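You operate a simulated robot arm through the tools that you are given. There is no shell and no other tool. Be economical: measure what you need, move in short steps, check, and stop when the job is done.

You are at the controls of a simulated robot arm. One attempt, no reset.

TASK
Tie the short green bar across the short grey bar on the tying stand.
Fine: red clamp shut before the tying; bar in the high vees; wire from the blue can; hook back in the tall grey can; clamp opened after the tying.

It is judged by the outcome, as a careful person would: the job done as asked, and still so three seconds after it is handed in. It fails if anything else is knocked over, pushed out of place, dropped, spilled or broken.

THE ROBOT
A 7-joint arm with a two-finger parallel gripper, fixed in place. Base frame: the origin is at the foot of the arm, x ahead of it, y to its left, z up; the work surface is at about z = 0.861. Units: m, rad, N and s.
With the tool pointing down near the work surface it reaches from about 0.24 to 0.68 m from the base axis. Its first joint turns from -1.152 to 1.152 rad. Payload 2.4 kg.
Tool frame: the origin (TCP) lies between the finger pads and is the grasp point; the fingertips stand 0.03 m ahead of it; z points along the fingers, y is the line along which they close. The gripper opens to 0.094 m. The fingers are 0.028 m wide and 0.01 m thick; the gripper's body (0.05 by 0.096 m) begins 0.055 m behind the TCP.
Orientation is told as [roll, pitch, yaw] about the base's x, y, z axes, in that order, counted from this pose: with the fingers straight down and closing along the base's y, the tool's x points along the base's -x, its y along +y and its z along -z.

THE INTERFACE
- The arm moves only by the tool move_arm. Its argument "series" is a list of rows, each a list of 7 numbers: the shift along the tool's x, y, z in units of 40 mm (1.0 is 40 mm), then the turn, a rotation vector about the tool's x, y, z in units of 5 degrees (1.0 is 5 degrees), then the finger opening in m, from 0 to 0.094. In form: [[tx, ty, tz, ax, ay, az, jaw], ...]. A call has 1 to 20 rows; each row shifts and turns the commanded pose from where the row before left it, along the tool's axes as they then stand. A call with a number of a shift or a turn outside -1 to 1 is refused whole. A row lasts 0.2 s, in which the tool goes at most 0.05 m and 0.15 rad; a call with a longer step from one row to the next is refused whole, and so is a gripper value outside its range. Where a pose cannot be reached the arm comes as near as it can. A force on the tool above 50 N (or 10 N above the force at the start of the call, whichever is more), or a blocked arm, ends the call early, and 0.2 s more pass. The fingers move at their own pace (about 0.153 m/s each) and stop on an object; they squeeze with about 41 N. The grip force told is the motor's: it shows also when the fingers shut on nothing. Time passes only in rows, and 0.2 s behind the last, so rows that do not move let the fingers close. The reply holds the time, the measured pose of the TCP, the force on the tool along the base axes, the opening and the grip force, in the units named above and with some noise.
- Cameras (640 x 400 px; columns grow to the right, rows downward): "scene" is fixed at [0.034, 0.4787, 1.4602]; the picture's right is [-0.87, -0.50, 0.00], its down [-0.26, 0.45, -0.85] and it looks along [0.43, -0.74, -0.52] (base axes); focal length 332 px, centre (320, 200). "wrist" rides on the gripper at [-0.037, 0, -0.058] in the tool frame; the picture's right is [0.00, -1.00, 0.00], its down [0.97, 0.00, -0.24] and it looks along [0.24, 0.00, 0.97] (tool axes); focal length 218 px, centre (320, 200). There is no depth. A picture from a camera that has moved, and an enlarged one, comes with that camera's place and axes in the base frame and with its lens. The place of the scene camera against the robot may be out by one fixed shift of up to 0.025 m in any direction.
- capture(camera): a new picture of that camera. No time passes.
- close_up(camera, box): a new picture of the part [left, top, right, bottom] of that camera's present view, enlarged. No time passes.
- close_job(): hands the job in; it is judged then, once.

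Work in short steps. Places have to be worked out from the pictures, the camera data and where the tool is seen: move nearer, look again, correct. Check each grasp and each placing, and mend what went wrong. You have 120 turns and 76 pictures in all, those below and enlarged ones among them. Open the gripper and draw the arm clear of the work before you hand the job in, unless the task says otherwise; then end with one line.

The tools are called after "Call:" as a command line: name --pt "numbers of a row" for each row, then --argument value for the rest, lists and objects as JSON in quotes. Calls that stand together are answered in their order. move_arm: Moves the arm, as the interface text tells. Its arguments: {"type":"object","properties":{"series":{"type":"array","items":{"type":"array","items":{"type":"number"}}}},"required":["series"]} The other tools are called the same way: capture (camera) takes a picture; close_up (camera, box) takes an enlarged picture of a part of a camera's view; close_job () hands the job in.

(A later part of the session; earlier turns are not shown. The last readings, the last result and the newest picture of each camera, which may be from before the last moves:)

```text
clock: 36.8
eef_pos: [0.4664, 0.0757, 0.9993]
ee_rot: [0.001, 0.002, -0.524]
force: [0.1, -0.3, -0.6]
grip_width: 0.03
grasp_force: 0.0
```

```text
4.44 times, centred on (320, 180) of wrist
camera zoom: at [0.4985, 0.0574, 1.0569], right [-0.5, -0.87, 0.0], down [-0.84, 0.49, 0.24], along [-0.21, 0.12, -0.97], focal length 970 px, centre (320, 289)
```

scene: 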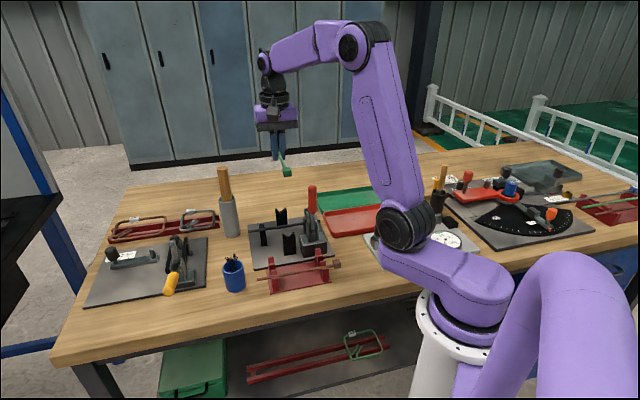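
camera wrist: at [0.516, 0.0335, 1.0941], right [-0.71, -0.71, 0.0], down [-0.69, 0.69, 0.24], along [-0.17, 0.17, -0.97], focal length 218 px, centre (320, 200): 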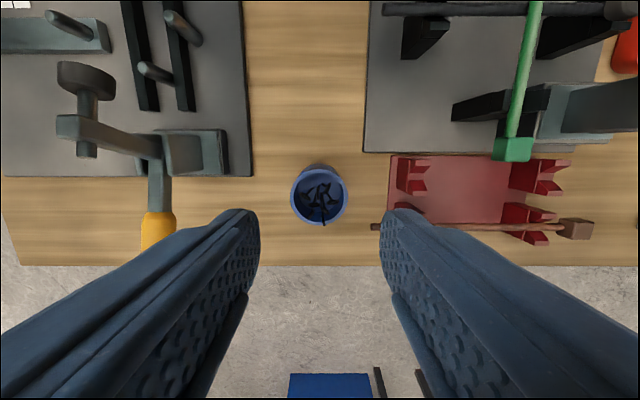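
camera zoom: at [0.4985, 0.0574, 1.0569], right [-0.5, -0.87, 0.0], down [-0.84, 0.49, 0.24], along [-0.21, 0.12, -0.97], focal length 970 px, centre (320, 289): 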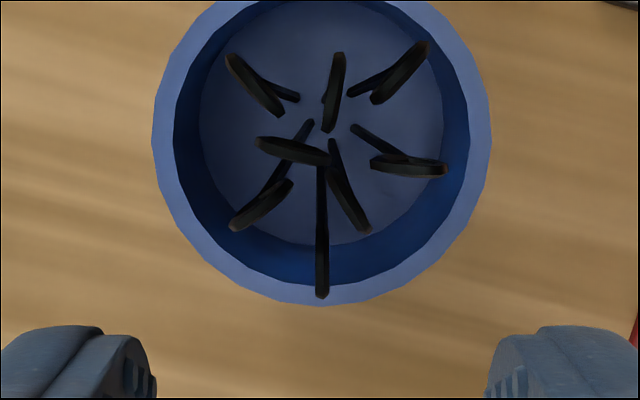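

The loops sit at about z≈0.946. The overlap was too small because the fingertips are tapered at the edge. I shift 6 mm inward, narrow the opening and try again.

Call:
move_arm --pt "-0.15 -0.01 0 0 0 0 0.012" --pt "0 0 0.45 0 0 0 0.012" --pt "0 0 0.4 0 0 0 0.012" --pt "0 0 0 0 0 0 0.012" --pt "0 0 0 0 0 0 0.0" --pt "0 0 0 0 0 0 0.0"

Call:
close_up --camera "wrist" --box '[270, 135, 370, 225]'

```text
clock: 38.2
eef_pos: [0.4714, 0.0742, 0.9656]
ee_rot: [0.0, 0.0, -0.524]
force: [0.1, 0.1, 0.5]
grip_width: 0.0
grasp_force: 32.8
```

```text
4.44 times, centred on (320, 180) of wrist
camera zoom: at [0.5035, 0.0544, 1.0224], right [-0.5, -0.87, 0.0], down [-0.84, 0.49, 0.24], along [-0.21, 0.12, -0.97], focal length 970 px, centre (320, 289)
```

zoom: 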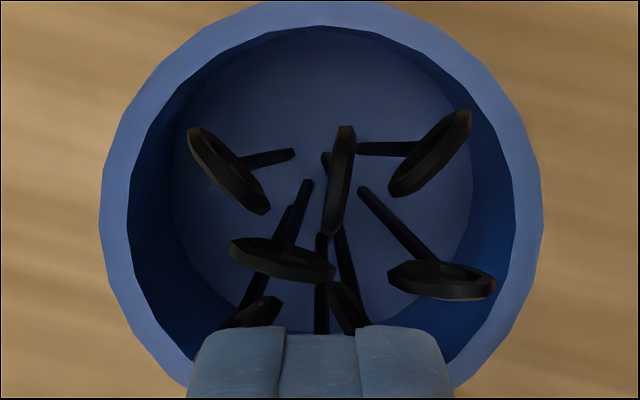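

Triangulating again puts the loops lower, at about z≈0.937, with the rim near 0.922. My tips only reached 0.936. I reopen, go 9 mm lower and close again.

Call:
move_arm --pt "0 0 0 0 0 0 0.012" --pt "0.05 0 0 0 0 0 0.012" --pt "0 0 0.12 0 0 0 0.012" --pt "0 0 0.1 0 0 0 0.012" --pt "0 0 0 0 0 0 0.012" --pt "0 0 0 0 0 0 0.0" --pt "0 0 0 0 0 0 0.0"

```text
clock: 39.8
eef_pos: [0.471, 0.0721, 0.9562]
ee_rot: [0.0, 0.0, -0.524]
force: [0.1, 0.4, -0.5]
grip_width: 0.0001
grasp_force: 32.7
```

Call:
move_arm --pt "0 0 0 0 0 0 0.02" --pt "0 0 0 0 0 0 0.02"

Call:
close_up --camera "wrist" --box '[260, 150, 380, 270]'

Call:
close_up --camera "scene" --box '[215, 235, 255, 285]'

```text
clock: 40.4
eef_pos: [0.4699, 0.0716, 0.9556]
ee_rot: [-0.001, 0.0, -0.524]
force: [-0.2, -0.3, -0.9]
grip_width: 0.02
grasp_force: 0.1
```

```text
3.33 times, centred on (320, 210) of wrist
camera zoom: at [0.502, 0.0537, 1.0134], right [-0.5, -0.87, 0.0], down [-0.84, 0.49, 0.24], along [-0.21, 0.12, -0.97], focal length 728 px, centre (320, 167)
```

zoom: 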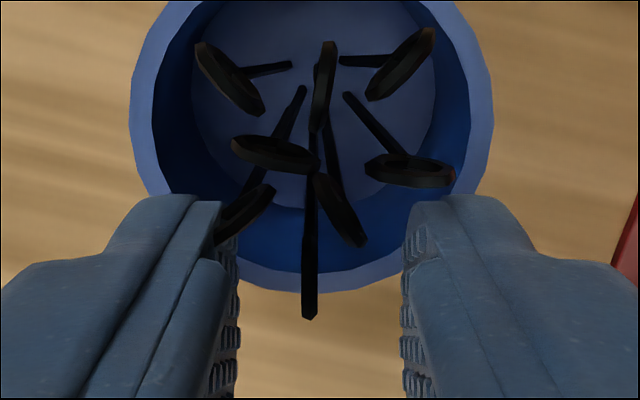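

```text
8.00 times, centred on (235, 260) of scene
camera zoom: at [0.034, 0.4787, 1.4602], right [-0.87, -0.5, 0.0], down [-0.26, 0.45, -0.85], along [0.43, -0.74, -0.52], focal length 2659 px, centre (1000, -280)
```

zoom: 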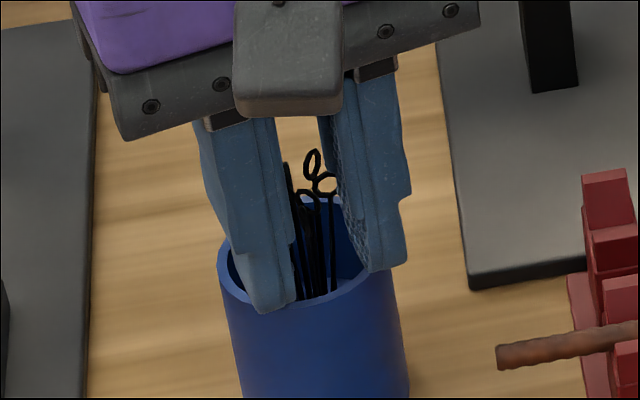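

The loop end is well inside the finger footprint, 2.5 mm from the TCP line at z≈0.942. The wire may be too thin to show in the width reading. I close, lift and check.

Call:
move_arm --pt "0 0 0 0 0 0 0.0" --pt "0 0 0 0 0 0 0.0" --pt "0 0 0 0 0 0 0.0" --pt "0 0 -0.4 0 0 0 0.0" --pt "0 0 -0.8 0 0 0 0.0" --pt "0 0 0 0 0 0 0.0"

Call:
close_up --camera "scene" --box '[205, 220, 265, 290]'

```text
clock: 41.8
eef_pos: [0.4703, 0.072, 1.0035]
ee_rot: [0.0, -0.001, -0.524]
force: [-0.6, -0.1, -0.3]
grip_width: 0.0
grasp_force: 32.3
```

```text
5.71 times, centred on (235, 255) of scene
camera zoom: at [0.0339, 0.4787, 1.4602], right [-0.87, -0.5, 0.0], down [-0.26, 0.45, -0.85], along [0.43, -0.74, -0.52], focal length 1899 px, centre (806, -114)
```

zoom: 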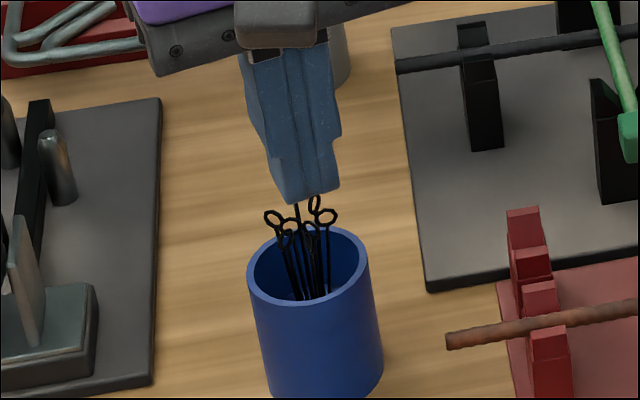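

All the wires stayed put, and the fingers shut on nothing even with a loop between the pads. I try again with the TCP centred over the bundle and the tips just at the rim.

Call:
move_arm --pt "-0.57 0 0 0 0 0 0.03" --pt "0 0 0.6 0 0 0 0.03" --pt "0 0 0.55 0 0 0 0.03" --pt "0 0 0 0 0 0 0.03" --pt "0 0 0 0 0 0 0.0" --pt "0 0 0 0 0 0 0.0" --pt "0 0 0 0 0 0 0.0"

```text
clock: 43.4
eef_pos: [0.4913, 0.0613, 0.9576]
ee_rot: [0.0, 0.002, -0.523]
force: [-0.2, 0.2, 0.3]
grip_width: 0.0002
grasp_force: 32.9
```

Call:
move_arm --pt "0 0 -0.4 0 0 0 0.0" --pt "0 0 -0.8 0 0 0 0.0" --pt "0 0 -0.8 0 0 0 0.0" --pt "0 0 0 0 0 0 0.0"

Call:
close_up --camera "scene" --box '[205, 200, 265, 290]'

```text
clock: 44.4
eef_pos: [0.4911, 0.0617, 1.0395]
ee_rot: [0.002, 0.001, -0.523]
force: [-0.1, -0.7, 0.0]
grip_width: 0.0001
grasp_force: 32.9
```

```text
4.44 times, centred on (235, 245) of scene
camera zoom: at [0.0339, 0.4787, 1.4602], right [-0.87, -0.5, 0.0], down [-0.26, 0.45, -0.85], along [0.43, -0.74, -0.52], focal length 1477 px, centre (698, 0)
```

zoom: 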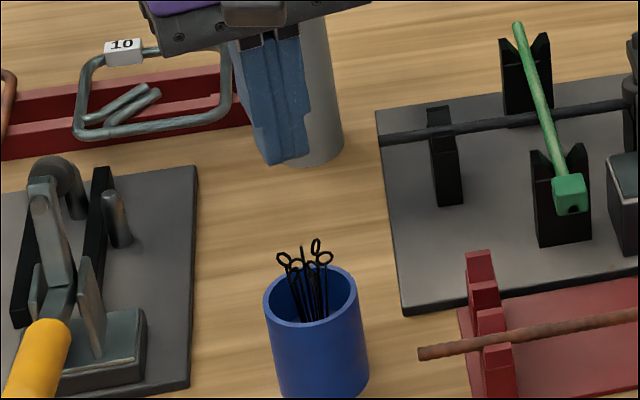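

The gripper can't take a wire, so the wire must be picked up with the hook. I go for the hook in the tall grey can at about (0.63, -0.09), rising first and then viewing it from above.

Call:
move_arm --pt "0 0 -0.9 0 0 0 0.06" --pt "0 0 -0.9 0 0 0 0.06" --pt "0 0 -0.9 0 0 0 0.06" --pt "0 0 -0.8 0 0 0 0.06" --pt "-0.8 -0.3 0 0 0 0 0.06" --pt "-0.8 -0.3 0 0 0 0 0.06" --pt "-0.8 -0.3 0 0 0 0 0.06" --pt "-0.8 -0.3 0 0 0 0 0.06" --pt "-0.8 -0.3 0 0 0 0 0.06" --pt "0 0 0 0 0 0 0.06"

Call:
capture --camera "wrist"

```text
clock: 46.6
eef_pos: [0.5979, -0.0714, 1.1792]
ee_rot: [0.0, 0.0, -0.524]
force: [0.0, 0.1, 0.2]
grip_width: 0.0599
grasp_force: 0.1
```

```text
27 pictures are left
camera wrist: at [0.6295, -0.0892, 1.2365], right [-0.5, -0.87, 0.0], down [-0.84, 0.48, 0.24], along [-0.21, 0.12, -0.97], focal length 218 px, centre (320, 200)
```

wrist: 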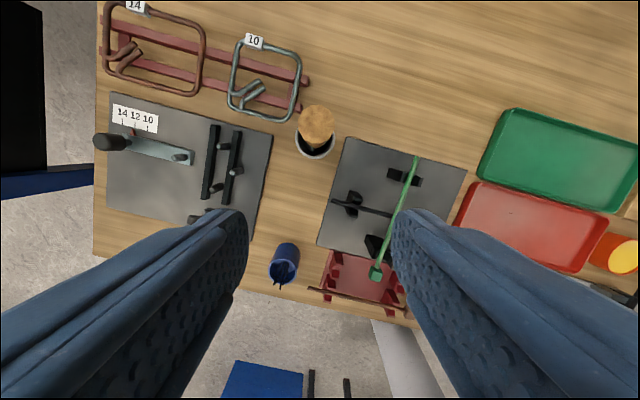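

The hook handle's top is at about (0.645, -0.096, 1.068), 27 mm thick and leaning a few degrees outward. I move over it, tilt 5° to match, and descend to z≈1.032 with the fingers open.

Call:
move_arm --pt "-0.65 0.04 0 0 0 0 0.07" --pt "-0.6 0.05 0 0 0 0 0.07" --pt "0 0 0 0 1 0 0.07" --pt "0 0 0.7 0 0 0 0.07" --pt "0 0 0 0 0 0 0.07"

Call:
capture --camera "wrist"

```text
clock: 47.8
eef_pos: [0.6115, -0.0738, 1.1466]
ee_rot: [-0.001, 0.088, -0.524]
force: [-0.7, -0.3, 0.7]
grip_width: 0.0701
grasp_force: 0.1
out of reach, approached as far as the arm can: row 2, 3
```

```text
26 pictures are left
camera wrist: at [0.6472, -0.0946, 1.2005], right [-0.5, -0.87, 0.0], down [-0.82, 0.47, 0.32], along [-0.28, 0.16, -0.95], focal length 218 px, centre (320, 200)
```

wrist: 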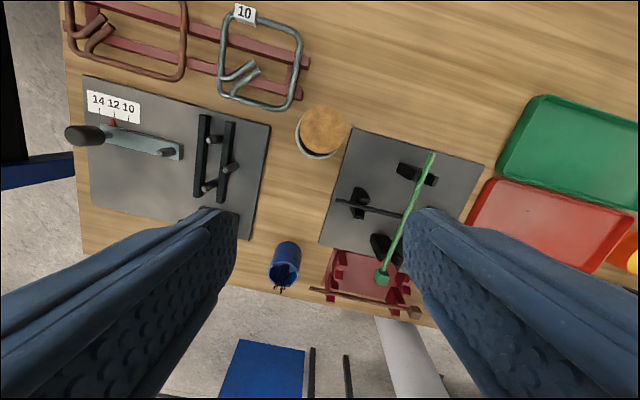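

The handle is reachable only with the tool tilted tips-outward at this radius. I tilt to -10° and approach the handle at (0.6415, -0.0925), descending to z≈1.032.

Call:
move_arm --pt "0 0 0 0 -1 0 0.07" --pt "0 0 0 0 -1 0 0.07" --pt "0 0 0 0 -1 0 0.07" --pt "-0.36 -0.01 0.5 0 0 0 0.07" --pt "-0.36 -0.02 0.5 0 0 0 0.07" --pt "0 0 0 0 0 0 0.07"

Call:
capture --camera "wrist"

```text
clock: 49.2
eef_pos: [0.6414, -0.0941, 1.1122]
ee_rot: [0.0, -0.175, -0.524]
force: [-0.4, -0.7, -0.1]
grip_width: 0.0699
grasp_force: 0.0
```

```text
25 pictures are left
camera wrist: at [0.664, -0.1079, 1.1746], right [-0.5, -0.87, 0.0], down [-0.86, 0.5, 0.07], along [-0.06, 0.03, -1.0], focal length 218 px, centre (320, 200)
```

wrist: 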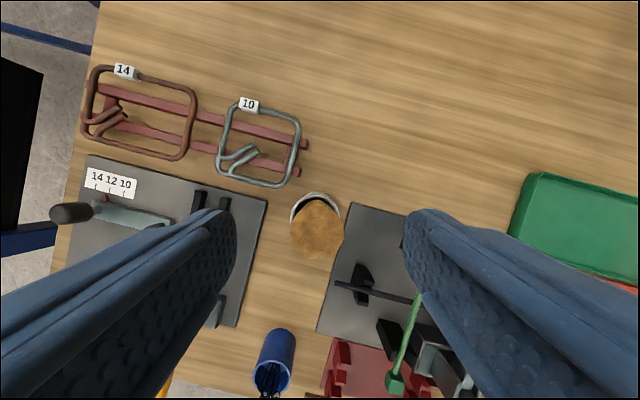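

The handle is centred between the fingers. I descend 80 mm and grip.

Call:
move_arm --pt "0.05 0 0.657 0 0 0 0.07" --pt "0.11 0 0.657 0 0 0 0.07" --pt "0.116 0 0.657 0 0 0 0.07" --pt "0 0 0 0 0 0 0.0" --pt "0 0 0 0 0 0 0.0" --pt "0 0 0 0 0 0 0.0"

Call:
close_up --camera "scene" --box '[180, 130, 280, 250]'

```text
clock: 50.6
eef_pos: [0.6431, -0.0937, 1.0314]
ee_rot: [0.0, -0.173, -0.52]
force: [2.6, 8.5, 1.4]
grip_width: 0.0277
grasp_force: 41.1
```

```text
3.33 times, centred on (230, 190) of scene
camera zoom: at [0.034, 0.479, 1.4601], right [-0.87, -0.5, 0.0], down [-0.26, 0.45, -0.85], along [0.43, -0.74, -0.52], focal length 1108 px, centre (620, 233)
```

zoom: 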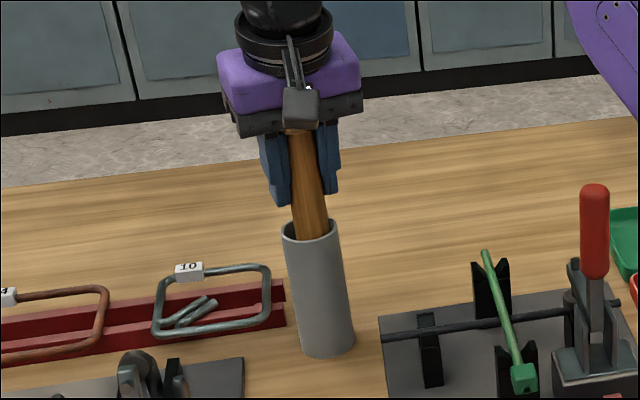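

The handle is gripped. I lift straight up in the base frame and watch reach and force.

Call:
move_arm --pt "-0.087 0 -0.49 0 0 0 0.0" --pt "-0.139 0 -0.788 0 0 0 0.0" --pt "-0.139 0 -0.788 0 0 0 0.0" --pt "-0.139 0 -0.788 0 0 0 0.0" --pt "0 0 0 0 0 0 0.0"

Call:
close_up --camera "scene" --box '[180, 100, 290, 250]'

```text
clock: 51.8
eef_pos: [0.6424, -0.0954, 1.1474]
ee_rot: [0.001, -0.174, -0.524]
force: [-0.8, 0.5, -1.1]
grip_width: 0.0277
grasp_force: 40.9
```

```text
2.67 times, centred on (235, 175) of scene
camera zoom: at [0.034, 0.4787, 1.4602], right [-0.87, -0.5, 0.0], down [-0.26, 0.45, -0.85], along [0.43, -0.74, -0.52], focal length 886 px, centre (547, 267)
```

zoom: 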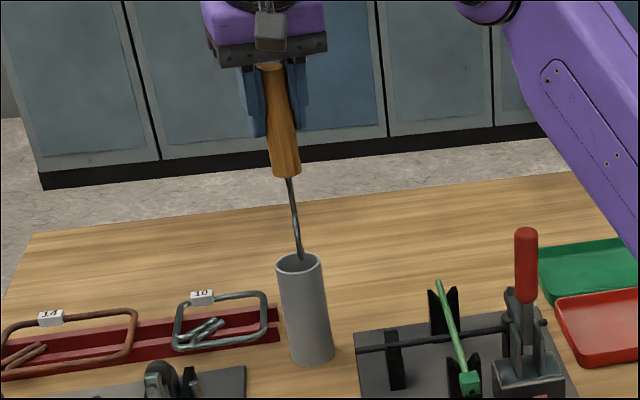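

The shank is nearly out. I lift 45 mm more.

Call:
move_arm --pt "-0.1 0 -0.55 0 0 0 0.0" --pt "-0.1 0 -0.55 0 0 0 0.0" --pt "0 0 0 0 0 0 0.0"

Call:
close_up --camera "scene" --box '[190, 120, 270, 240]'

```text
clock: 52.6
eef_pos: [0.6441, -0.0956, 1.1944]
ee_rot: [-0.002, -0.175, -0.526]
force: [-0.3, 0.2, -1.2]
grip_width: 0.0275
grasp_force: 40.8
```

```text
3.33 times, centred on (230, 180) of scene
camera zoom: at [0.034, 0.4787, 1.4602], right [-0.87, -0.5, 0.0], down [-0.26, 0.45, -0.85], along [0.43, -0.74, -0.52], focal length 1108 px, centre (620, 267)
```

zoom: 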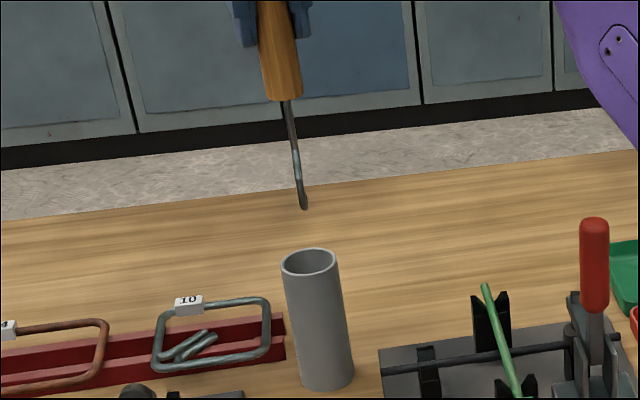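

The hook is out and hangs vertical, with its tip about 164 mm below the TCP. I carry it over the blue can and lower the tip to about z=0.96 for a look.

Call:
move_arm --pt "0.745 0.209 -0.131 0 0 0 0.0" --pt "0.745 0.209 -0.131 0 0 0 0.0" --pt "0.745 0.209 -0.131 0 0 0 0.0" --pt "0.745 0.209 -0.131 0 0 0 0.0" --pt "0.745 0.209 -0.131 0 0 0 0.0" --pt "0.745 0.209 -0.131 0 0 0 0.0" --pt "0.745 0.209 -0.131 0 0 0 0.0" --pt "0.152 0 0.86 0 0 0 0.0" --pt "0.13 0 0.7 0 0 0 0.0" --pt "0 0 0 0 0 0 0.0"

Call:
close_up --camera "scene" --box '[205, 200, 265, 290]'

```text
clock: 54.8
eef_pos: [0.488, 0.0602, 1.1293]
ee_rot: [0.001, -0.174, -0.524]
force: [0.7, -0.4, -3.0]
grip_width: 0.0278
grasp_force: 40.9
```

```text
4.44 times, centred on (235, 245) of scene
camera zoom: at [0.034, 0.4788, 1.4602], right [-0.87, -0.5, 0.0], down [-0.26, 0.45, -0.85], along [0.43, -0.74, -0.52], focal length 1477 px, centre (698, 0)
```

zoom: 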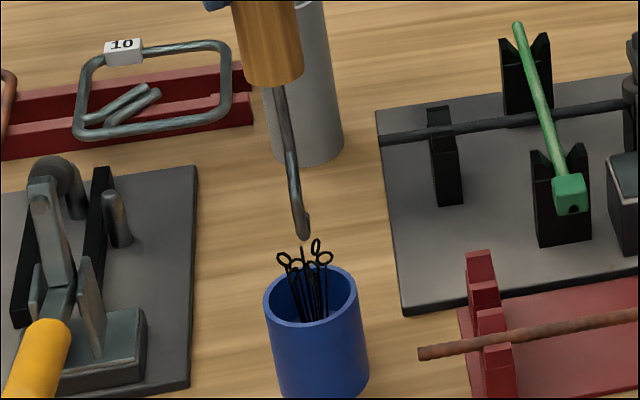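

The tip is right above the loops. I dip it 30 mm into the bundle, pause, and lift.

Call:
move_arm --pt "0.07 0 0.37 0 0 0 0.0" --pt "0.07 0 0.37 0 0 0 0.0" --pt "0 0 0 0 0 0 0.0" --pt "0 0 0 0 0 0 0.0"

Call:
move_arm --pt "-0.07 0 -0.37 0 0 0 0.0" --pt "-0.13 0 -0.74 0 0 0 0.0" --pt "-0.13 0 -0.74 0 0 0 0.0" --pt "0 0 0 0 0 0 0.0"

Call:
close_up --camera "scene" --box '[205, 190, 265, 290]'

```text
clock: 55.8
eef_pos: [0.4858, 0.0601, 1.0994]
ee_rot: [0.0, -0.174, -0.523]
force: [-1.0, 0.0, -0.7]
grip_width: 0.0275
grasp_force: 40.8
```

```text
clock: 56.8
eef_pos: [0.4889, 0.062, 1.1772]
ee_rot: [0.0, -0.174, -0.524]
force: [-0.3, 0.3, -0.7]
grip_width: 0.0272
grasp_force: 40.8
```

```text
4.00 times, centred on (235, 240) of scene
camera zoom: at [0.034, 0.4788, 1.4602], right [-0.87, -0.5, 0.0], down [-0.26, 0.45, -0.85], along [0.43, -0.74, -0.52], focal length 1330 px, centre (660, 40)
```

zoom: 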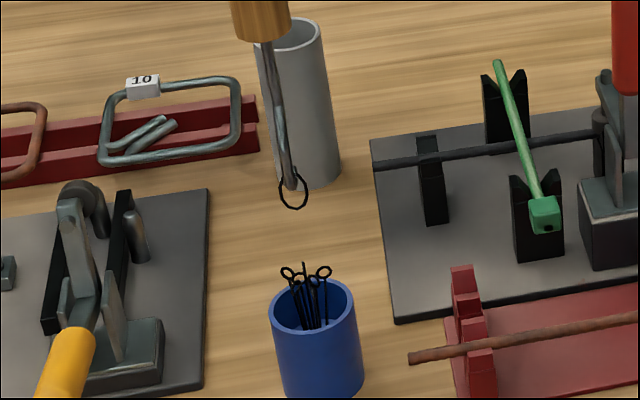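

A wire loop now hangs on the hook. I carry it over the crossing at (0.4815, -0.135), with the tip about 45 mm above it, and check.

Call:
move_arm --pt "-0.352 -0.727 0.21 0 0 0 0.0" --pt "-0.352 -0.727 0.21 0 0 0 0.0" --pt "-0.352 -0.727 0.21 0 0 0 0.0" --pt "-0.352 -0.727 0.21 0 0 0 0.0" --pt "-0.352 -0.727 0.21 0 0 0 0.0" --pt "-0.352 -0.727 0.21 0 0 0 0.0" --pt "0 0 0 0 0 0 0.0"

Call:
close_up --camera "scene" --box '[245, 160, 345, 270]'

```text
clock: 58.4
eef_pos: [0.4835, -0.1368, 1.1393]
ee_rot: [-0.001, -0.175, -0.525]
force: [0.6, -0.2, -0.9]
grip_width: 0.0278
grasp_force: 41.3
```

```text
3.64 times, centred on (295, 215) of scene
camera zoom: at [0.034, 0.4787, 1.4602], right [-0.87, -0.5, 0.0], down [-0.26, 0.45, -0.85], along [0.43, -0.74, -0.52], focal length 1209 px, centre (411, 146)
```

zoom: 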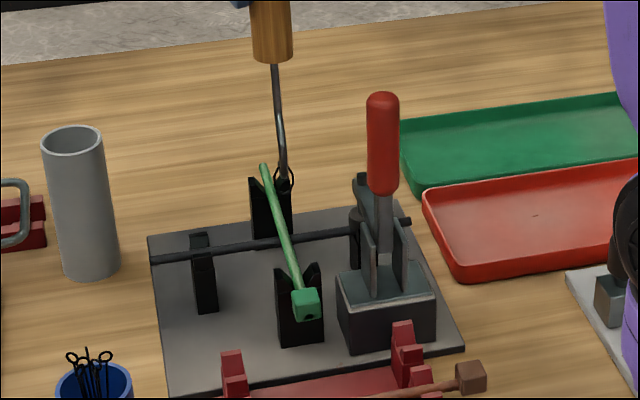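

The tip is directly above the crossing. I lower 32 mm so the wire reaches the bars, and look.

Call:
move_arm --pt "0.1 0 0.38 0 0 0 0.0" --pt "0.08 0 0.41 0 0 0 0.0" --pt "0 0 0 0 0 0 0.0"

Call:
close_up --camera "scene" --box '[260, 190, 320, 260]'

```text
clock: 59.2
eef_pos: [0.4821, -0.1353, 1.107]
ee_rot: [-0.001, -0.175, -0.524]
force: [-0.1, 0.7, 0.0]
grip_width: 0.0272
grasp_force: 40.7
```

```text
5.71 times, centred on (290, 225) of scene
camera zoom: at [0.034, 0.4787, 1.4602], right [-0.87, -0.5, 0.0], down [-0.26, 0.45, -0.85], along [0.43, -0.74, -0.52], focal length 1899 px, centre (491, 57)
```

zoom: 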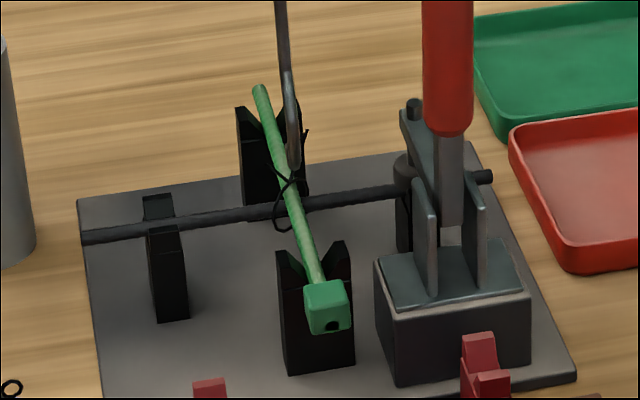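

The wire has draped round the crossing. Now I twist about the hook's vertical axis, which is (0.174, 0, 0.985) in the tool frame.

Call:
move_arm --pt "0 0 0 0.17 0 0.98 0" --pt "0 0 0 0.17 0 0.98 0" --pt "0 0 0 0.17 0 0.98 0" --pt "0 0 0 0.17 0 0.98 0" --pt "0 0 0 0.17 0 0.98 0" --pt "0 0 0 0.17 0 0.98 0" --pt "0 0 0 0.17 0 0.98 0" --pt "0 0 0 0.17 0 0.98 0" --pt "0 0 0 0.17 0 0.98 0" --pt "0 0 0 0.17 0 0.98 0" --pt "0 0 0 0.17 0 0.98 0" --pt "0 0 0 0.17 0 0.98 0" --pt "0 0 0 0.17 0 0.98 0" --pt "0 0 0 0.17 0 0.98 0" --pt "0 0 0 0.17 0 0.98 0" --pt "0 0 0 0.17 0 0.98 0" --pt "0 0 0 0.17 0 0.98 0" --pt "0 0 0 0.17 0 0.98 0" --pt "0 0 0 0 0 0 0"

Call:
close_up --camera "scene" --box '[260, 190, 320, 260]'

```text
clock: 63.2
eef_pos: [0.4797, -0.1346, 1.1081]
ee_rot: [0.003, -0.171, -2.088]
force: [-1.1, 0.8, -1.5]
grip_width: 0.0278
grasp_force: 40.6
```

```text
5.71 times, centred on (290, 225) of scene
camera zoom: at [0.034, 0.4787, 1.4602], right [-0.87, -0.5, 0.0], down [-0.26, 0.45, -0.85], along [0.43, -0.74, -0.52], focal length 1899 px, centre (491, 57)
```

zoom: 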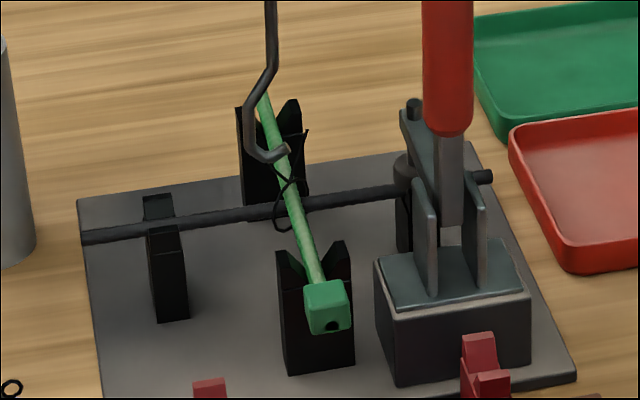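

The hook turns freely. I keep twisting the same way and see how far the wrist goes.

Call:
move_arm --pt "0 0 0 0.17 0 0.98 0" --pt "0 0 0 0.17 0 0.98 0" --pt "0 0 0 0.17 0 0.98 0" --pt "0 0 0 0.17 0 0.98 0" --pt "0 0 0 0.17 0 0.98 0" --pt "0 0 0 0.17 0 0.98 0" --pt "0 0 0 0.17 0 0.98 0" --pt "0 0 0 0.17 0 0.98 0" --pt "0 0 0 0.17 0 0.98 0" --pt "0 0 0 0.17 0 0.98 0" --pt "0 0 0 0.17 0 0.98 0" --pt "0 0 0 0.17 0 0.98 0" --pt "0 0 0 0.17 0 0.98 0" --pt "0 0 0 0.17 0 0.98 0" --pt "0 0 0 0 0 0 0"

Call:
close_up --camera "scene" --box '[270, 195, 310, 245]'

```text
clock: 66.4
eef_pos: [0.481, -0.1342, 1.1077]
ee_rot: [0.001, -0.17, 2.982]
force: [-0.3, 0.4, -1.1]
grip_width: 0.0274
grasp_force: 40.6
```

```text
8.00 times, centred on (290, 220) of scene
camera zoom: at [0.034, 0.4787, 1.4602], right [-0.87, -0.5, 0.0], down [-0.26, 0.45, -0.85], along [0.43, -0.74, -0.52], focal length 2659 px, centre (560, 40)
```

zoom: 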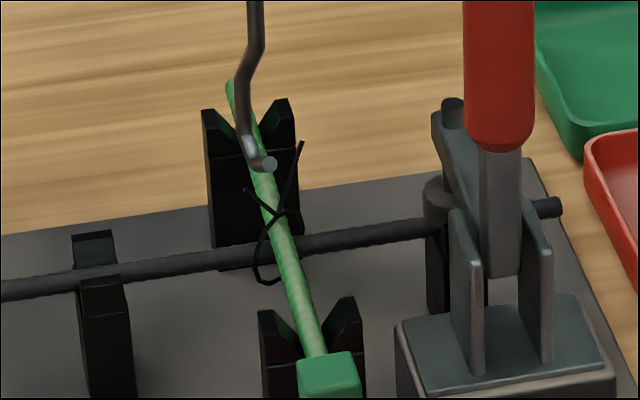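

The wire lies round the crossing with its two ends up, still untwisted. The hook tip is about 25 mm above the bars, so it isn't engaged. I lower 18 mm and twist on.

Call:
move_arm --pt "0.04 0 0.22 0 0 0 0" --pt "0.04 0 0.22 0 0 0 0" --pt "0 0 0 0.17 0 0.98 0" --pt "0 0 0 0.17 0 0.98 0" --pt "0 0 0 0.17 0 0.98 0" --pt "0 0 0 0.17 0 0.98 0" --pt "0 0 0 0.17 0 0.98 0" --pt "0 0 0 0.17 0 0.98 0" --pt "0 0 0 0.17 0 0.98 0" --pt "0 0 0 0.17 0 0.98 0" --pt "0 0 0 0 0 0 0"

Call:
close_up --camera "scene" --box '[270, 195, 310, 245]'

```text
clock: 68.8
eef_pos: [0.4851, -0.1503, 1.0894]
ee_rot: [-0.012, -0.165, 2.711]
force: [5.1, 14.7, 23.8]
grip_width: 0.0292
grasp_force: 40.8
out of reach, approached as far as the arm can: row 5, 6, 7, 8, 9, 10
```

```text
8.00 times, centred on (290, 220) of scene
camera zoom: at [0.0337, 0.4793, 1.4601], right [-0.87, -0.5, 0.0], down [-0.26, 0.45, -0.85], along [0.43, -0.74, -0.52], focal length 2659 px, centre (560, 40)
```

zoom: 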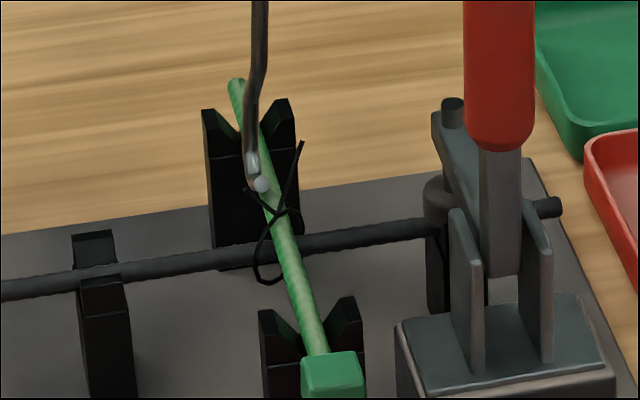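

The wrist limit was reached near -200° and the hook pressed on the bar with about 24 N. I lift off, turn back 30° and re-read the pose.

Call:
move_arm --pt "-0.052 0 -0.295 0 0 0 0" --pt "0 0 0 -0.17 0 -0.98 0" --pt "0 0 0 -0.17 0 -0.98 0" --pt "0 0 0 -0.17 0 -0.98 0" --pt "0 0 0 -0.17 0 -0.98 0" --pt "0 0 0 -0.17 0 -0.98 0" --pt "0 0 0 -0.17 0 -0.98 0" --pt "0 0 0 0 0 0 0"

```text
clock: 70.6
eef_pos: [0.4858, -0.1523, 1.1014]
ee_rot: [-0.001, -0.168, -3.053]
force: [0.7, 0.0, -0.9]
grip_width: 0.0277
grasp_force: 41.1
```

Call:
move_arm --pt "-0.07 -0.44 0.01 0 0 0 0" --pt "0 0 0 0 0 0 0"

Call:
close_up --camera "scene" --box '[265, 175, 315, 245]'

```text
clock: 71.2
eef_pos: [0.4803, -0.1352, 1.1008]
ee_rot: [-0.003, -0.167, -3.056]
force: [0.1, -0.5, -1.6]
grip_width: 0.0273
grasp_force: 41.6
```

```text
5.71 times, centred on (290, 210) of scene
camera zoom: at [0.034, 0.4787, 1.4602], right [-0.87, -0.5, 0.0], down [-0.26, 0.45, -0.85], along [0.43, -0.74, -0.52], focal length 1899 px, centre (491, 143)
```

zoom: 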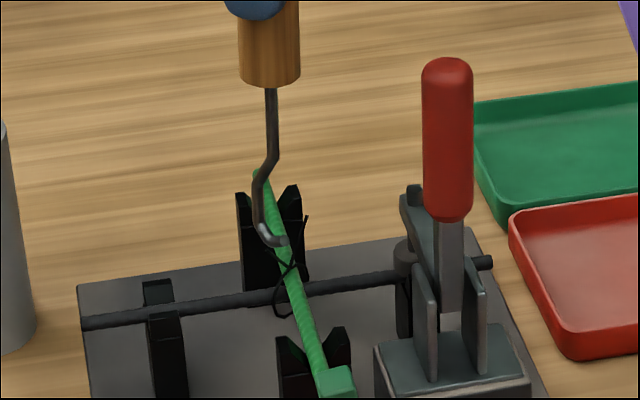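

The tip is over the crossing, 20 mm above the bars. I lower another 8 mm and twist back the other way.

Call:
move_arm --pt "0.035 0 0.2 0 0 0 0" --pt "0 0 0 -0.17 0 -0.98 0" --pt "0 0 0 -0.17 0 -0.98 0" --pt "0 0 0 -0.17 0 -0.98 0" --pt "0 0 0 -0.17 0 -0.98 0" --pt "0 0 0 -0.17 0 -0.98 0" --pt "0 0 0 -0.17 0 -0.98 0" --pt "0 0 0 -0.17 0 -0.98 0" --pt "0 0 0 -0.17 0 -0.98 0" --pt "0 0 0 -0.17 0 -0.98 0" --pt "0 0 0 -0.17 0 -0.98 0" --pt "0 0 0 -0.17 0 -0.98 0" --pt "0 0 0 -0.17 0 -0.98 0" --pt "0 0 0 -0.17 0 -0.98 0" --pt "0 0 0 -0.17 0 -0.98 0" --pt "0 0 0 -0.17 0 -0.98 0" --pt "0 0 0 -0.17 0 -0.98 0" --pt "0 0 0 -0.17 0 -0.98 0" --pt "0 0 0 -0.17 0 -0.98 0" --pt "0 0 0 0 0 0 0"

Call:
close_up --camera "scene" --box '[270, 195, 310, 245]'

```text
clock: 75.4
eef_pos: [0.4803, -0.1343, 1.0942]
ee_rot: [0.003, -0.17, -1.491]
force: [-0.2, 0.5, -1.1]
grip_width: 0.0273
grasp_force: 41.5
```

```text
8.00 times, centred on (290, 220) of scene
camera zoom: at [0.034, 0.4787, 1.4602], right [-0.87, -0.5, 0.0], down [-0.26, 0.45, -0.85], along [0.43, -0.74, -0.52], focal length 2659 px, centre (560, 40)
```

zoom: 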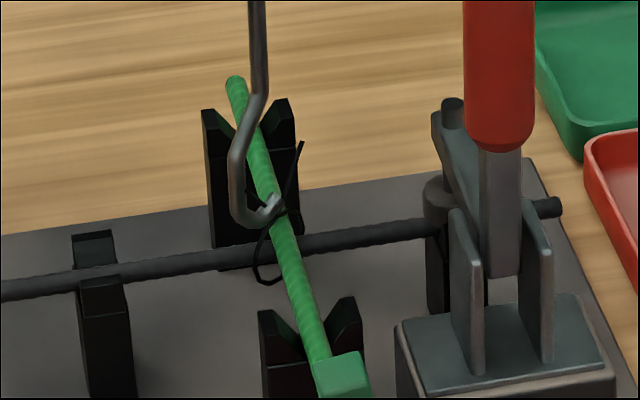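

The tip is about 9 mm above the knot. I lower another 5 mm and continue twisting this way.

Call:
move_arm --pt "0.022 0 0.12 0 0 0 0" --pt "0 0 0 -0.17 0 -0.98 0" --pt "0 0 0 -0.17 0 -0.98 0" --pt "0 0 0 -0.17 0 -0.98 0" --pt "0 0 0 -0.17 0 -0.98 0" --pt "0 0 0 -0.17 0 -0.98 0" --pt "0 0 0 -0.17 0 -0.98 0" --pt "0 0 0 -0.17 0 -0.98 0" --pt "0 0 0 -0.17 0 -0.98 0" --pt "0 0 0 -0.17 0 -0.98 0" --pt "0 0 0 -0.17 0 -0.98 0" --pt "0 0 0 -0.17 0 -0.98 0" --pt "0 0 0 -0.17 0 -0.98 0" --pt "0 0 0 -0.17 0 -0.98 0" --pt "0 0 0 -0.17 0 -0.98 0" --pt "0 0 0 -0.17 0 -0.98 0" --pt "0 0 0 -0.17 0 -0.98 0" --pt "0 0 0 -0.17 0 -0.98 0" --pt "0 0 0 -0.17 0 -0.98 0" --pt "0 0 0 0 0 0 0"

Call:
close_up --camera "scene" --box '[270, 195, 310, 245]'

```text
clock: 79.6
eef_pos: [0.4795, -0.1347, 1.0885]
ee_rot: [0.007, -0.176, 0.068]
force: [5.6, 13.9, 10.0]
grip_width: 0.0296
grasp_force: 41.0
```

```text
8.00 times, centred on (290, 220) of scene
camera zoom: at [0.034, 0.4792, 1.4601], right [-0.87, -0.5, 0.0], down [-0.26, 0.45, -0.85], along [0.43, -0.74, -0.52], focal length 2659 px, centre (560, 40)
```

zoom: 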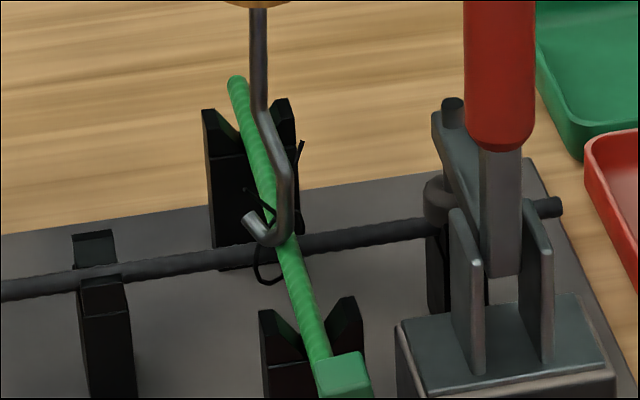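

The crook now touches the bar right at the crossing. I ease up 2 mm and keep twisting the same way.

Call:
move_arm --pt "-0.01 0 -0.05 0 0 0 0" --pt "0 0 0 -0.17 0 -0.98 0" --pt "0 0 0 -0.17 0 -0.98 0" --pt "0 0 0 -0.17 0 -0.98 0" --pt "0 0 0 -0.17 0 -0.98 0" --pt "0 0 0 -0.17 0 -0.98 0" --pt "0 0 0 -0.17 0 -0.98 0" --pt "0 0 0 -0.17 0 -0.98 0" --pt "0 0 0 -0.17 0 -0.98 0" --pt "0 0 0 -0.17 0 -0.98 0" --pt "0 0 0 -0.17 0 -0.98 0" --pt "0 0 0 -0.17 0 -0.98 0" --pt "0 0 0 -0.17 0 -0.98 0" --pt "0 0 0 -0.17 0 -0.98 0" --pt "0 0 0 -0.17 0 -0.98 0" --pt "0 0 0 -0.17 0 -0.98 0" --pt "0 0 0 -0.17 0 -0.98 0" --pt "0 0 0 -0.17 0 -0.98 0" --pt "0 0 0 -0.17 0 -0.98 0" --pt "0 0 0 0 0 0 0"

Call:
close_up --camera "scene" --box '[270, 195, 310, 245]'

```text
clock: 83.8
eef_pos: [0.4802, -0.1348, 1.0901]
ee_rot: [-0.007, -0.175, 1.635]
force: [6.3, 4.9, 6.8]
grip_width: 0.0276
grasp_force: 40.3
```

```text
8.00 times, centred on (290, 220) of scene
camera zoom: at [0.034, 0.4789, 1.4602], right [-0.87, -0.5, 0.0], down [-0.26, 0.45, -0.85], along [0.43, -0.74, -0.52], focal length 2659 px, centre (560, 40)
```

zoom: 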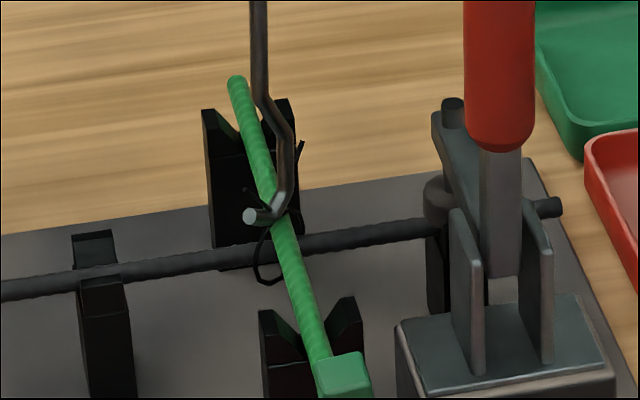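

The hook has turned 270° in this direction. I go on to the wrist limit.

Call:
move_arm --pt "0 0 0 -0.17 0 -0.98 0" --pt "0 0 0 -0.17 0 -0.98 0" --pt "0 0 0 -0.17 0 -0.98 0" --pt "0 0 0 -0.17 0 -0.98 0" --pt "0 0 0 -0.17 0 -0.98 0" --pt "0 0 0 -0.17 0 -0.98 0" --pt "0 0 0 -0.17 0 -0.98 0" --pt "0 0 0 -0.17 0 -0.98 0" --pt "0 0 0 -0.17 0 -0.98 0" --pt "0 0 0 -0.17 0 -0.98 0" --pt "0 0 0 0 0 0 0"

```text
clock: 86.2
eef_pos: [0.4794, -0.1358, 1.0915]
ee_rot: [-0.004, -0.167, 2.503]
force: [5.2, 3.8, 19.6]
grip_width: 0.0272
grasp_force: 41.0
```

Call:
move_arm --pt "-0.005 0 -0.03 0 0 0 0" --pt "0 0 0 -0.17 0 -0.98 0" --pt "0 0 0 -0.17 0 -0.98 0" --pt "0 0 0 -0.17 0 -0.98 0" --pt "0 0 0 -0.17 0 -0.98 0" --pt "0 0 0 -0.17 0 -0.98 0" --pt "0 0 0 -0.17 0 -0.98 0" --pt "0 0 0 -0.17 0 -0.98 0" --pt "0 0 0 0 0 0 0"

Call:
close_up --camera "scene" --box '[270, 195, 310, 245]'

```text
clock: 88.2
eef_pos: [0.4744, -0.1289, 1.0901]
ee_rot: [0.002, -0.168, 2.973]
force: [-0.4, -0.3, -0.6]
grip_width: 0.0274
grasp_force: 40.5
out of reach, approached as far as the arm can: row 7, 8
```

```text
8.00 times, centred on (290, 220) of scene
camera zoom: at [0.034, 0.4787, 1.4602], right [-0.87, -0.5, 0.0], down [-0.26, 0.45, -0.85], along [0.43, -0.74, -0.52], focal length 2659 px, centre (560, 40)
```

zoom: 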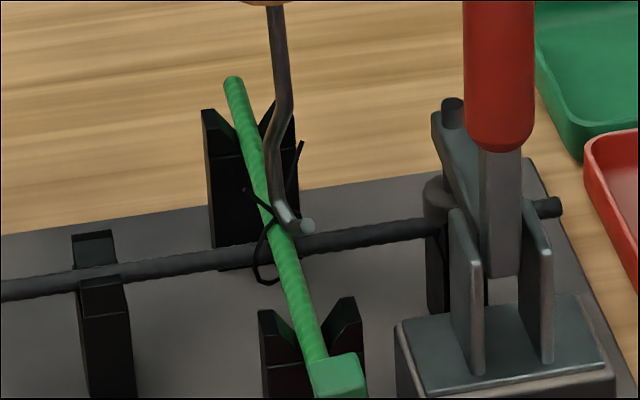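

After about 350° counter-clockwise, up to the limit, the wire is still open. The wire ends stand higher, at about z≈0.951, so I raise to that level, re-centre, and then twist clockwise through the full wrist range.

Call:
move_arm --pt "-0.044 0 -0.25 0 0 0 0" --pt "0 0 0 0.17 0 0.98 0" --pt "0 0 0 0.17 0 0.98 0" --pt "0 0 0 0 0 0 0"

```text
clock: 89.2
eef_pos: [0.4752, -0.1295, 1.1008]
ee_rot: [0.0, -0.168, 2.798]
force: [0.0, -0.6, -0.9]
grip_width: 0.0274
grasp_force: 40.4
```

Call:
move_arm --pt "0.19 0.08 -0.03 0 0 0 0" --pt "0 0 0 0.17 0 0.98 0" --pt "0 0 0 0.17 0 0.98 0" --pt "0 0 0 0.17 0 0.98 0" --pt "0 0 0 0.17 0 0.98 0" --pt "0 0 0 0.17 0 0.98 0" --pt "0 0 0 0.17 0 0.98 0" --pt "0 0 0 0.17 0 0.98 0" --pt "0 0 0 0.17 0 0.98 0" --pt "0 0 0 0.17 0 0.98 0" --pt "0 0 0 0.17 0 0.98 0" --pt "0 0 0 0.17 0 0.98 0" --pt "0 0 0 0.17 0 0.98 0" --pt "0 0 0 0.17 0 0.98 0" --pt "0 0 0 0.17 0 0.98 0" --pt "0 0 0 0.17 0 0.98 0" --pt "0 0 0 0.17 0 0.98 0" --pt "0 0 0 0.17 0 0.98 0" --pt "0 0 0 0.17 0 0.98 0" --pt "0 0 0 0.17 0 0.98 0"

Call:
move_arm --pt "0 0 0 0.17 0 0.98 0" --pt "0 0 0 0.17 0 0.98 0" --pt "0 0 0 0.17 0 0.98 0" --pt "0 0 0 0.17 0 0.98 0" --pt "0 0 0 0.17 0 0.98 0" --pt "0 0 0 0.17 0 0.98 0" --pt "0 0 0 0.17 0 0.98 0" --pt "0 0 0 0.17 0 0.98 0" --pt "0 0 0 0.17 0 0.98 0" --pt "0 0 0 0.17 0 0.98 0" --pt "0 0 0 0.17 0 0.98 0" --pt "0 0 0 0.17 0 0.98 0" --pt "0 0 0 0.17 0 0.98 0" --pt "0 0 0 0.17 0 0.98 0" --pt "0 0 0 0.17 0 0.98 0" --pt "0 0 0 0.17 0 0.98 0" --pt "0 0 0 0.17 0 0.98 0" --pt "0 0 0 0.17 0 0.98 0" --pt "0 0 0 0.17 0 0.98 0" --pt "0 0 0 0.17 0 0.98 0"

Call:
close_up --camera "scene" --box '[270, 195, 310, 245]'

```text
clock: 93.4
eef_pos: [0.4807, -0.1353, 1.1024]
ee_rot: [-0.006, -0.173, 1.149]
force: [0.2, 0.0, -1.9]
grip_width: 0.0274
grasp_force: 40.9
```

```text
clock: 97.6
eef_pos: [0.4808, -0.1353, 1.1005]
ee_rot: [0.001, -0.177, -0.588]
force: [0.3, 0.2, -0.3]
grip_width: 0.0274
grasp_force: 41.4
```

```text
8.00 times, centred on (290, 220) of scene
camera zoom: at [0.034, 0.4787, 1.4602], right [-0.87, -0.5, 0.0], down [-0.26, 0.45, -0.85], along [0.43, -0.74, -0.52], focal length 2659 px, centre (560, 40)
```

zoom: 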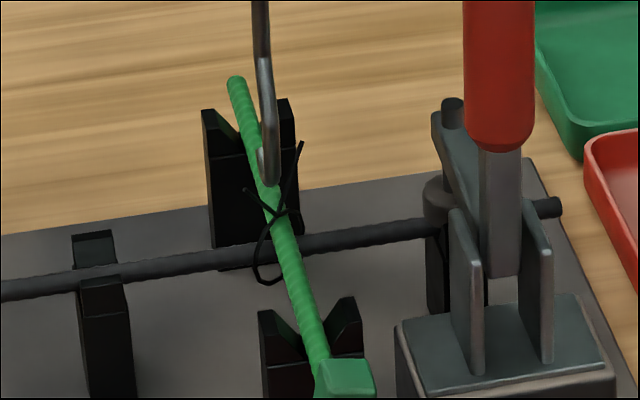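

Still open. The one combination not tried is clockwise with the crook down at the knot. I lower until it nearly touches and twist clockwise.

Call:
move_arm --pt "0.022 0 0.12 0 0 0 0" --pt "0.022 0 0.12 0 0 0 0" --pt "0 0 0 0.17 0 0.98 0" --pt "0 0 0 0.17 0 0.98 0" --pt "0 0 0 0.17 0 0.98 0" --pt "0 0 0 0.17 0 0.98 0" --pt "0 0 0 0.17 0 0.98 0" --pt "0 0 0 0.17 0 0.98 0" --pt "0 0 0 0.17 0 0.98 0" --pt "0 0 0 0.17 0 0.98 0" --pt "0 0 0 0.17 0 0.98 0" --pt "0 0 0 0.17 0 0.98 0" --pt "0 0 0 0.17 0 0.98 0" --pt "0 0 0 0.17 0 0.98 0" --pt "0 0 0 0.17 0 0.98 0" --pt "0 0 0 0.17 0 0.98 0" --pt "0 0 0 0.17 0 0.98 0" --pt "0 0 0 0.17 0 0.98 0" --pt "0 0 0 0.17 0 0.98 0" --pt "0 0 0 0.17 0 0.98 0"

Call:
move_arm --pt "0 0 0 0.17 0 0.98 0" --pt "0 0 0 0.17 0 0.98 0" --pt "0 0 0 0.17 0 0.98 0" --pt "0 0 0 0.17 0 0.98 0" --pt "0 0 0 0.17 0 0.98 0" --pt "0 0 0 0.17 0 0.98 0" --pt "0 0 0 0.17 0 0.98 0" --pt "0 0 0 0.17 0 0.98 0" --pt "0 0 0 0.17 0 0.98 0" --pt "0 0 0 0.17 0 0.98 0" --pt "0 0 0 0.17 0 0.98 0" --pt "0 0 0 0.17 0 0.98 0" --pt "0 0 0 0 0 0 0"

Call:
close_up --camera "scene" --box '[270, 195, 310, 245]'

```text
clock: 101.8
eef_pos: [0.4817, -0.1363, 1.0918]
ee_rot: [0.005, -0.17, -2.153]
force: [-0.2, 0.0, -1.1]
grip_width: 0.0275
grasp_force: 41.1
```

```text
clock: 104.6
eef_pos: [0.4802, -0.1354, 1.0909]
ee_rot: [0.002, -0.167, 3.092]
force: [0.6, 0.0, 0.8]
grip_width: 0.0272
grasp_force: 40.9
```

```text
8.00 times, centred on (290, 220) of scene
camera zoom: at [0.0339, 0.4787, 1.4602], right [-0.87, -0.5, 0.0], down [-0.26, 0.45, -0.85], along [0.43, -0.74, -0.52], focal length 2659 px, centre (560, 40)
```

zoom: 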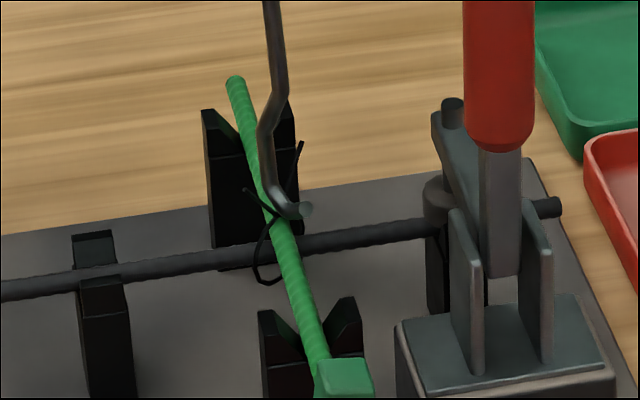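

The wrist has only swung back and forth, so the net twist has never exceeded about 200°. The twist must be ratcheted. I lift the hook clear, rewind counter-clockwise in the air, then lower it and twist clockwise again.

Call:
move_arm --pt "-0.13 0 -0.74 0 0 0 0" --pt "-0.13 0 -0.74 0 0 0 0" --pt "0 0 0 -0.17 0 -0.98 0" --pt "0 0 0 -0.17 0 -0.98 0" --pt "0 0 0 -0.17 0 -0.98 0" --pt "0 0 0 -0.17 0 -0.98 0" --pt "0 0 0 -0.17 0 -0.98 0" --pt "0 0 0 -0.17 0 -0.98 0" --pt "0 0 0 -0.17 0 -0.98 0" --pt "0 0 0 -0.17 0 -0.98 0" --pt "0 0 0 -0.17 0 -0.98 0" --pt "0 0 0 -0.17 0 -0.98 0" --pt "0 0 0 -0.17 0 -0.98 0" --pt "0 0 0 -0.17 0 -0.98 0" --pt "0 0 0 -0.17 0 -0.98 0" --pt "0 0 0 -0.17 0 -0.98 0" --pt "0 0 0 -0.17 0 -0.98 0" --pt "0 0 0 -0.17 0 -0.98 0" --pt "0 0 0 -0.17 0 -0.98 0" --pt "0 0 0 -0.17 0 -0.98 0"

Call:
move_arm --pt "0 0 0 -0.17 0 -0.98 0" --pt "0 0 0 -0.17 0 -0.98 0" --pt "0 0 0 -0.17 0 -0.98 0" --pt "0 0 0 -0.17 0 -0.98 0" --pt "0 0 0 -0.17 0 -0.98 0" --pt "0 0 0 -0.17 0 -0.98 0" --pt "0 0 0 -0.17 0 -0.98 0" --pt "0 0 0 -0.17 0 -0.98 0" --pt "0 0 0 -0.17 0 -0.98 0" --pt "0 0 0 -0.17 0 -0.98 0" --pt "0 0 0 -0.17 0 -0.98 0" --pt "0 0 0 -0.17 0 -0.98 0" --pt "0 0 0 -0.17 0 -0.98 0" --pt "0 0 0 -0.17 0 -0.98 0" --pt "0 0 0 -0.17 0 -0.98 0" --pt "0 0 0 -0.17 0 -0.98 0" --pt "0 0 0 -0.17 0 -0.98 0" --pt "0 0 0 -0.17 0 -0.98 0" --pt "0 0 0 -0.17 0 -0.98 0" --pt "0 0 0 -0.17 0 -0.98 0"

Call:
move_arm --pt "0 0 0 -0.17 0 -0.98 0" --pt "0 0 0 -0.17 0 -0.98 0" --pt "0 0 0 -0.17 0 -0.98 0" --pt "0 0 0 -0.17 0 -0.98 0" --pt "0 0 0 -0.17 0 -0.98 0" --pt "0 0 0 -0.17 0 -0.98 0" --pt "0 0 0 -0.17 0 -0.98 0" --pt "0 0 0 -0.17 0 -0.98 0" --pt "0 0 0 -0.17 0 -0.98 0" --pt "0 0 0 -0.17 0 -0.98 0" --pt "0 0 0 -0.17 0 -0.98 0" --pt "0 0 0 -0.17 0 -0.98 0" --pt "0 0 0 -0.17 0 -0.98 0" --pt "0 0 0 -0.17 0 -0.98 0" --pt "0 0 0 -0.17 0 -0.98 0" --pt "0 0 0 -0.17 0 -0.98 0" --pt "0 0 0 -0.17 0 -0.98 0" --pt "0 0 0 -0.17 0 -0.98 0" --pt "0 0 0 -0.17 0 -0.98 0" --pt "0 0 0 -0.17 0 -0.98 0"

Call:
move_arm --pt "0 0 0 -0.17 0 -0.98 0" --pt "0 0 0 -0.17 0 -0.98 0" --pt "0 0 0 -0.17 0 -0.98 0" --pt "0 0 0 -0.17 0 -0.98 0" --pt "0 0 0 -0.17 0 -0.98 0" --pt "0 0 0 -0.17 0 -0.98 0" --pt "0 0 0 -0.17 0 -0.98 0" --pt "0 0 0 -0.17 0 -0.98 0" --pt "0 0 0 -0.17 0 -0.98 0" --pt "0 0 0 -0.17 0 -0.98 0" --pt "0 0 0 0 0 0 0"

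```text
clock: 108.8
eef_pos: [0.4805, -0.1356, 1.1511]
ee_rot: [0.004, -0.175, -1.628]
force: [0.1, -0.1, -0.9]
grip_width: 0.0273
grasp_force: 41.4
```

```text
clock: 113.0
eef_pos: [0.4801, -0.1348, 1.1515]
ee_rot: [-0.003, -0.178, 0.11]
force: [0.1, -0.1, -1.0]
grip_width: 0.0271
grasp_force: 41.4
```

```text
clock: 117.2
eef_pos: [0.4806, -0.1352, 1.1513]
ee_rot: [-0.002, -0.168, 1.848]
force: [0.0, 0.1, -0.8]
grip_width: 0.027
grasp_force: 41.4
```

```text
clock: 119.6
eef_pos: [0.4797, -0.1356, 1.1502]
ee_rot: [-0.001, -0.168, 2.714]
force: [-0.2, -0.3, -0.7]
grip_width: 0.0271
grasp_force: 41.1
```

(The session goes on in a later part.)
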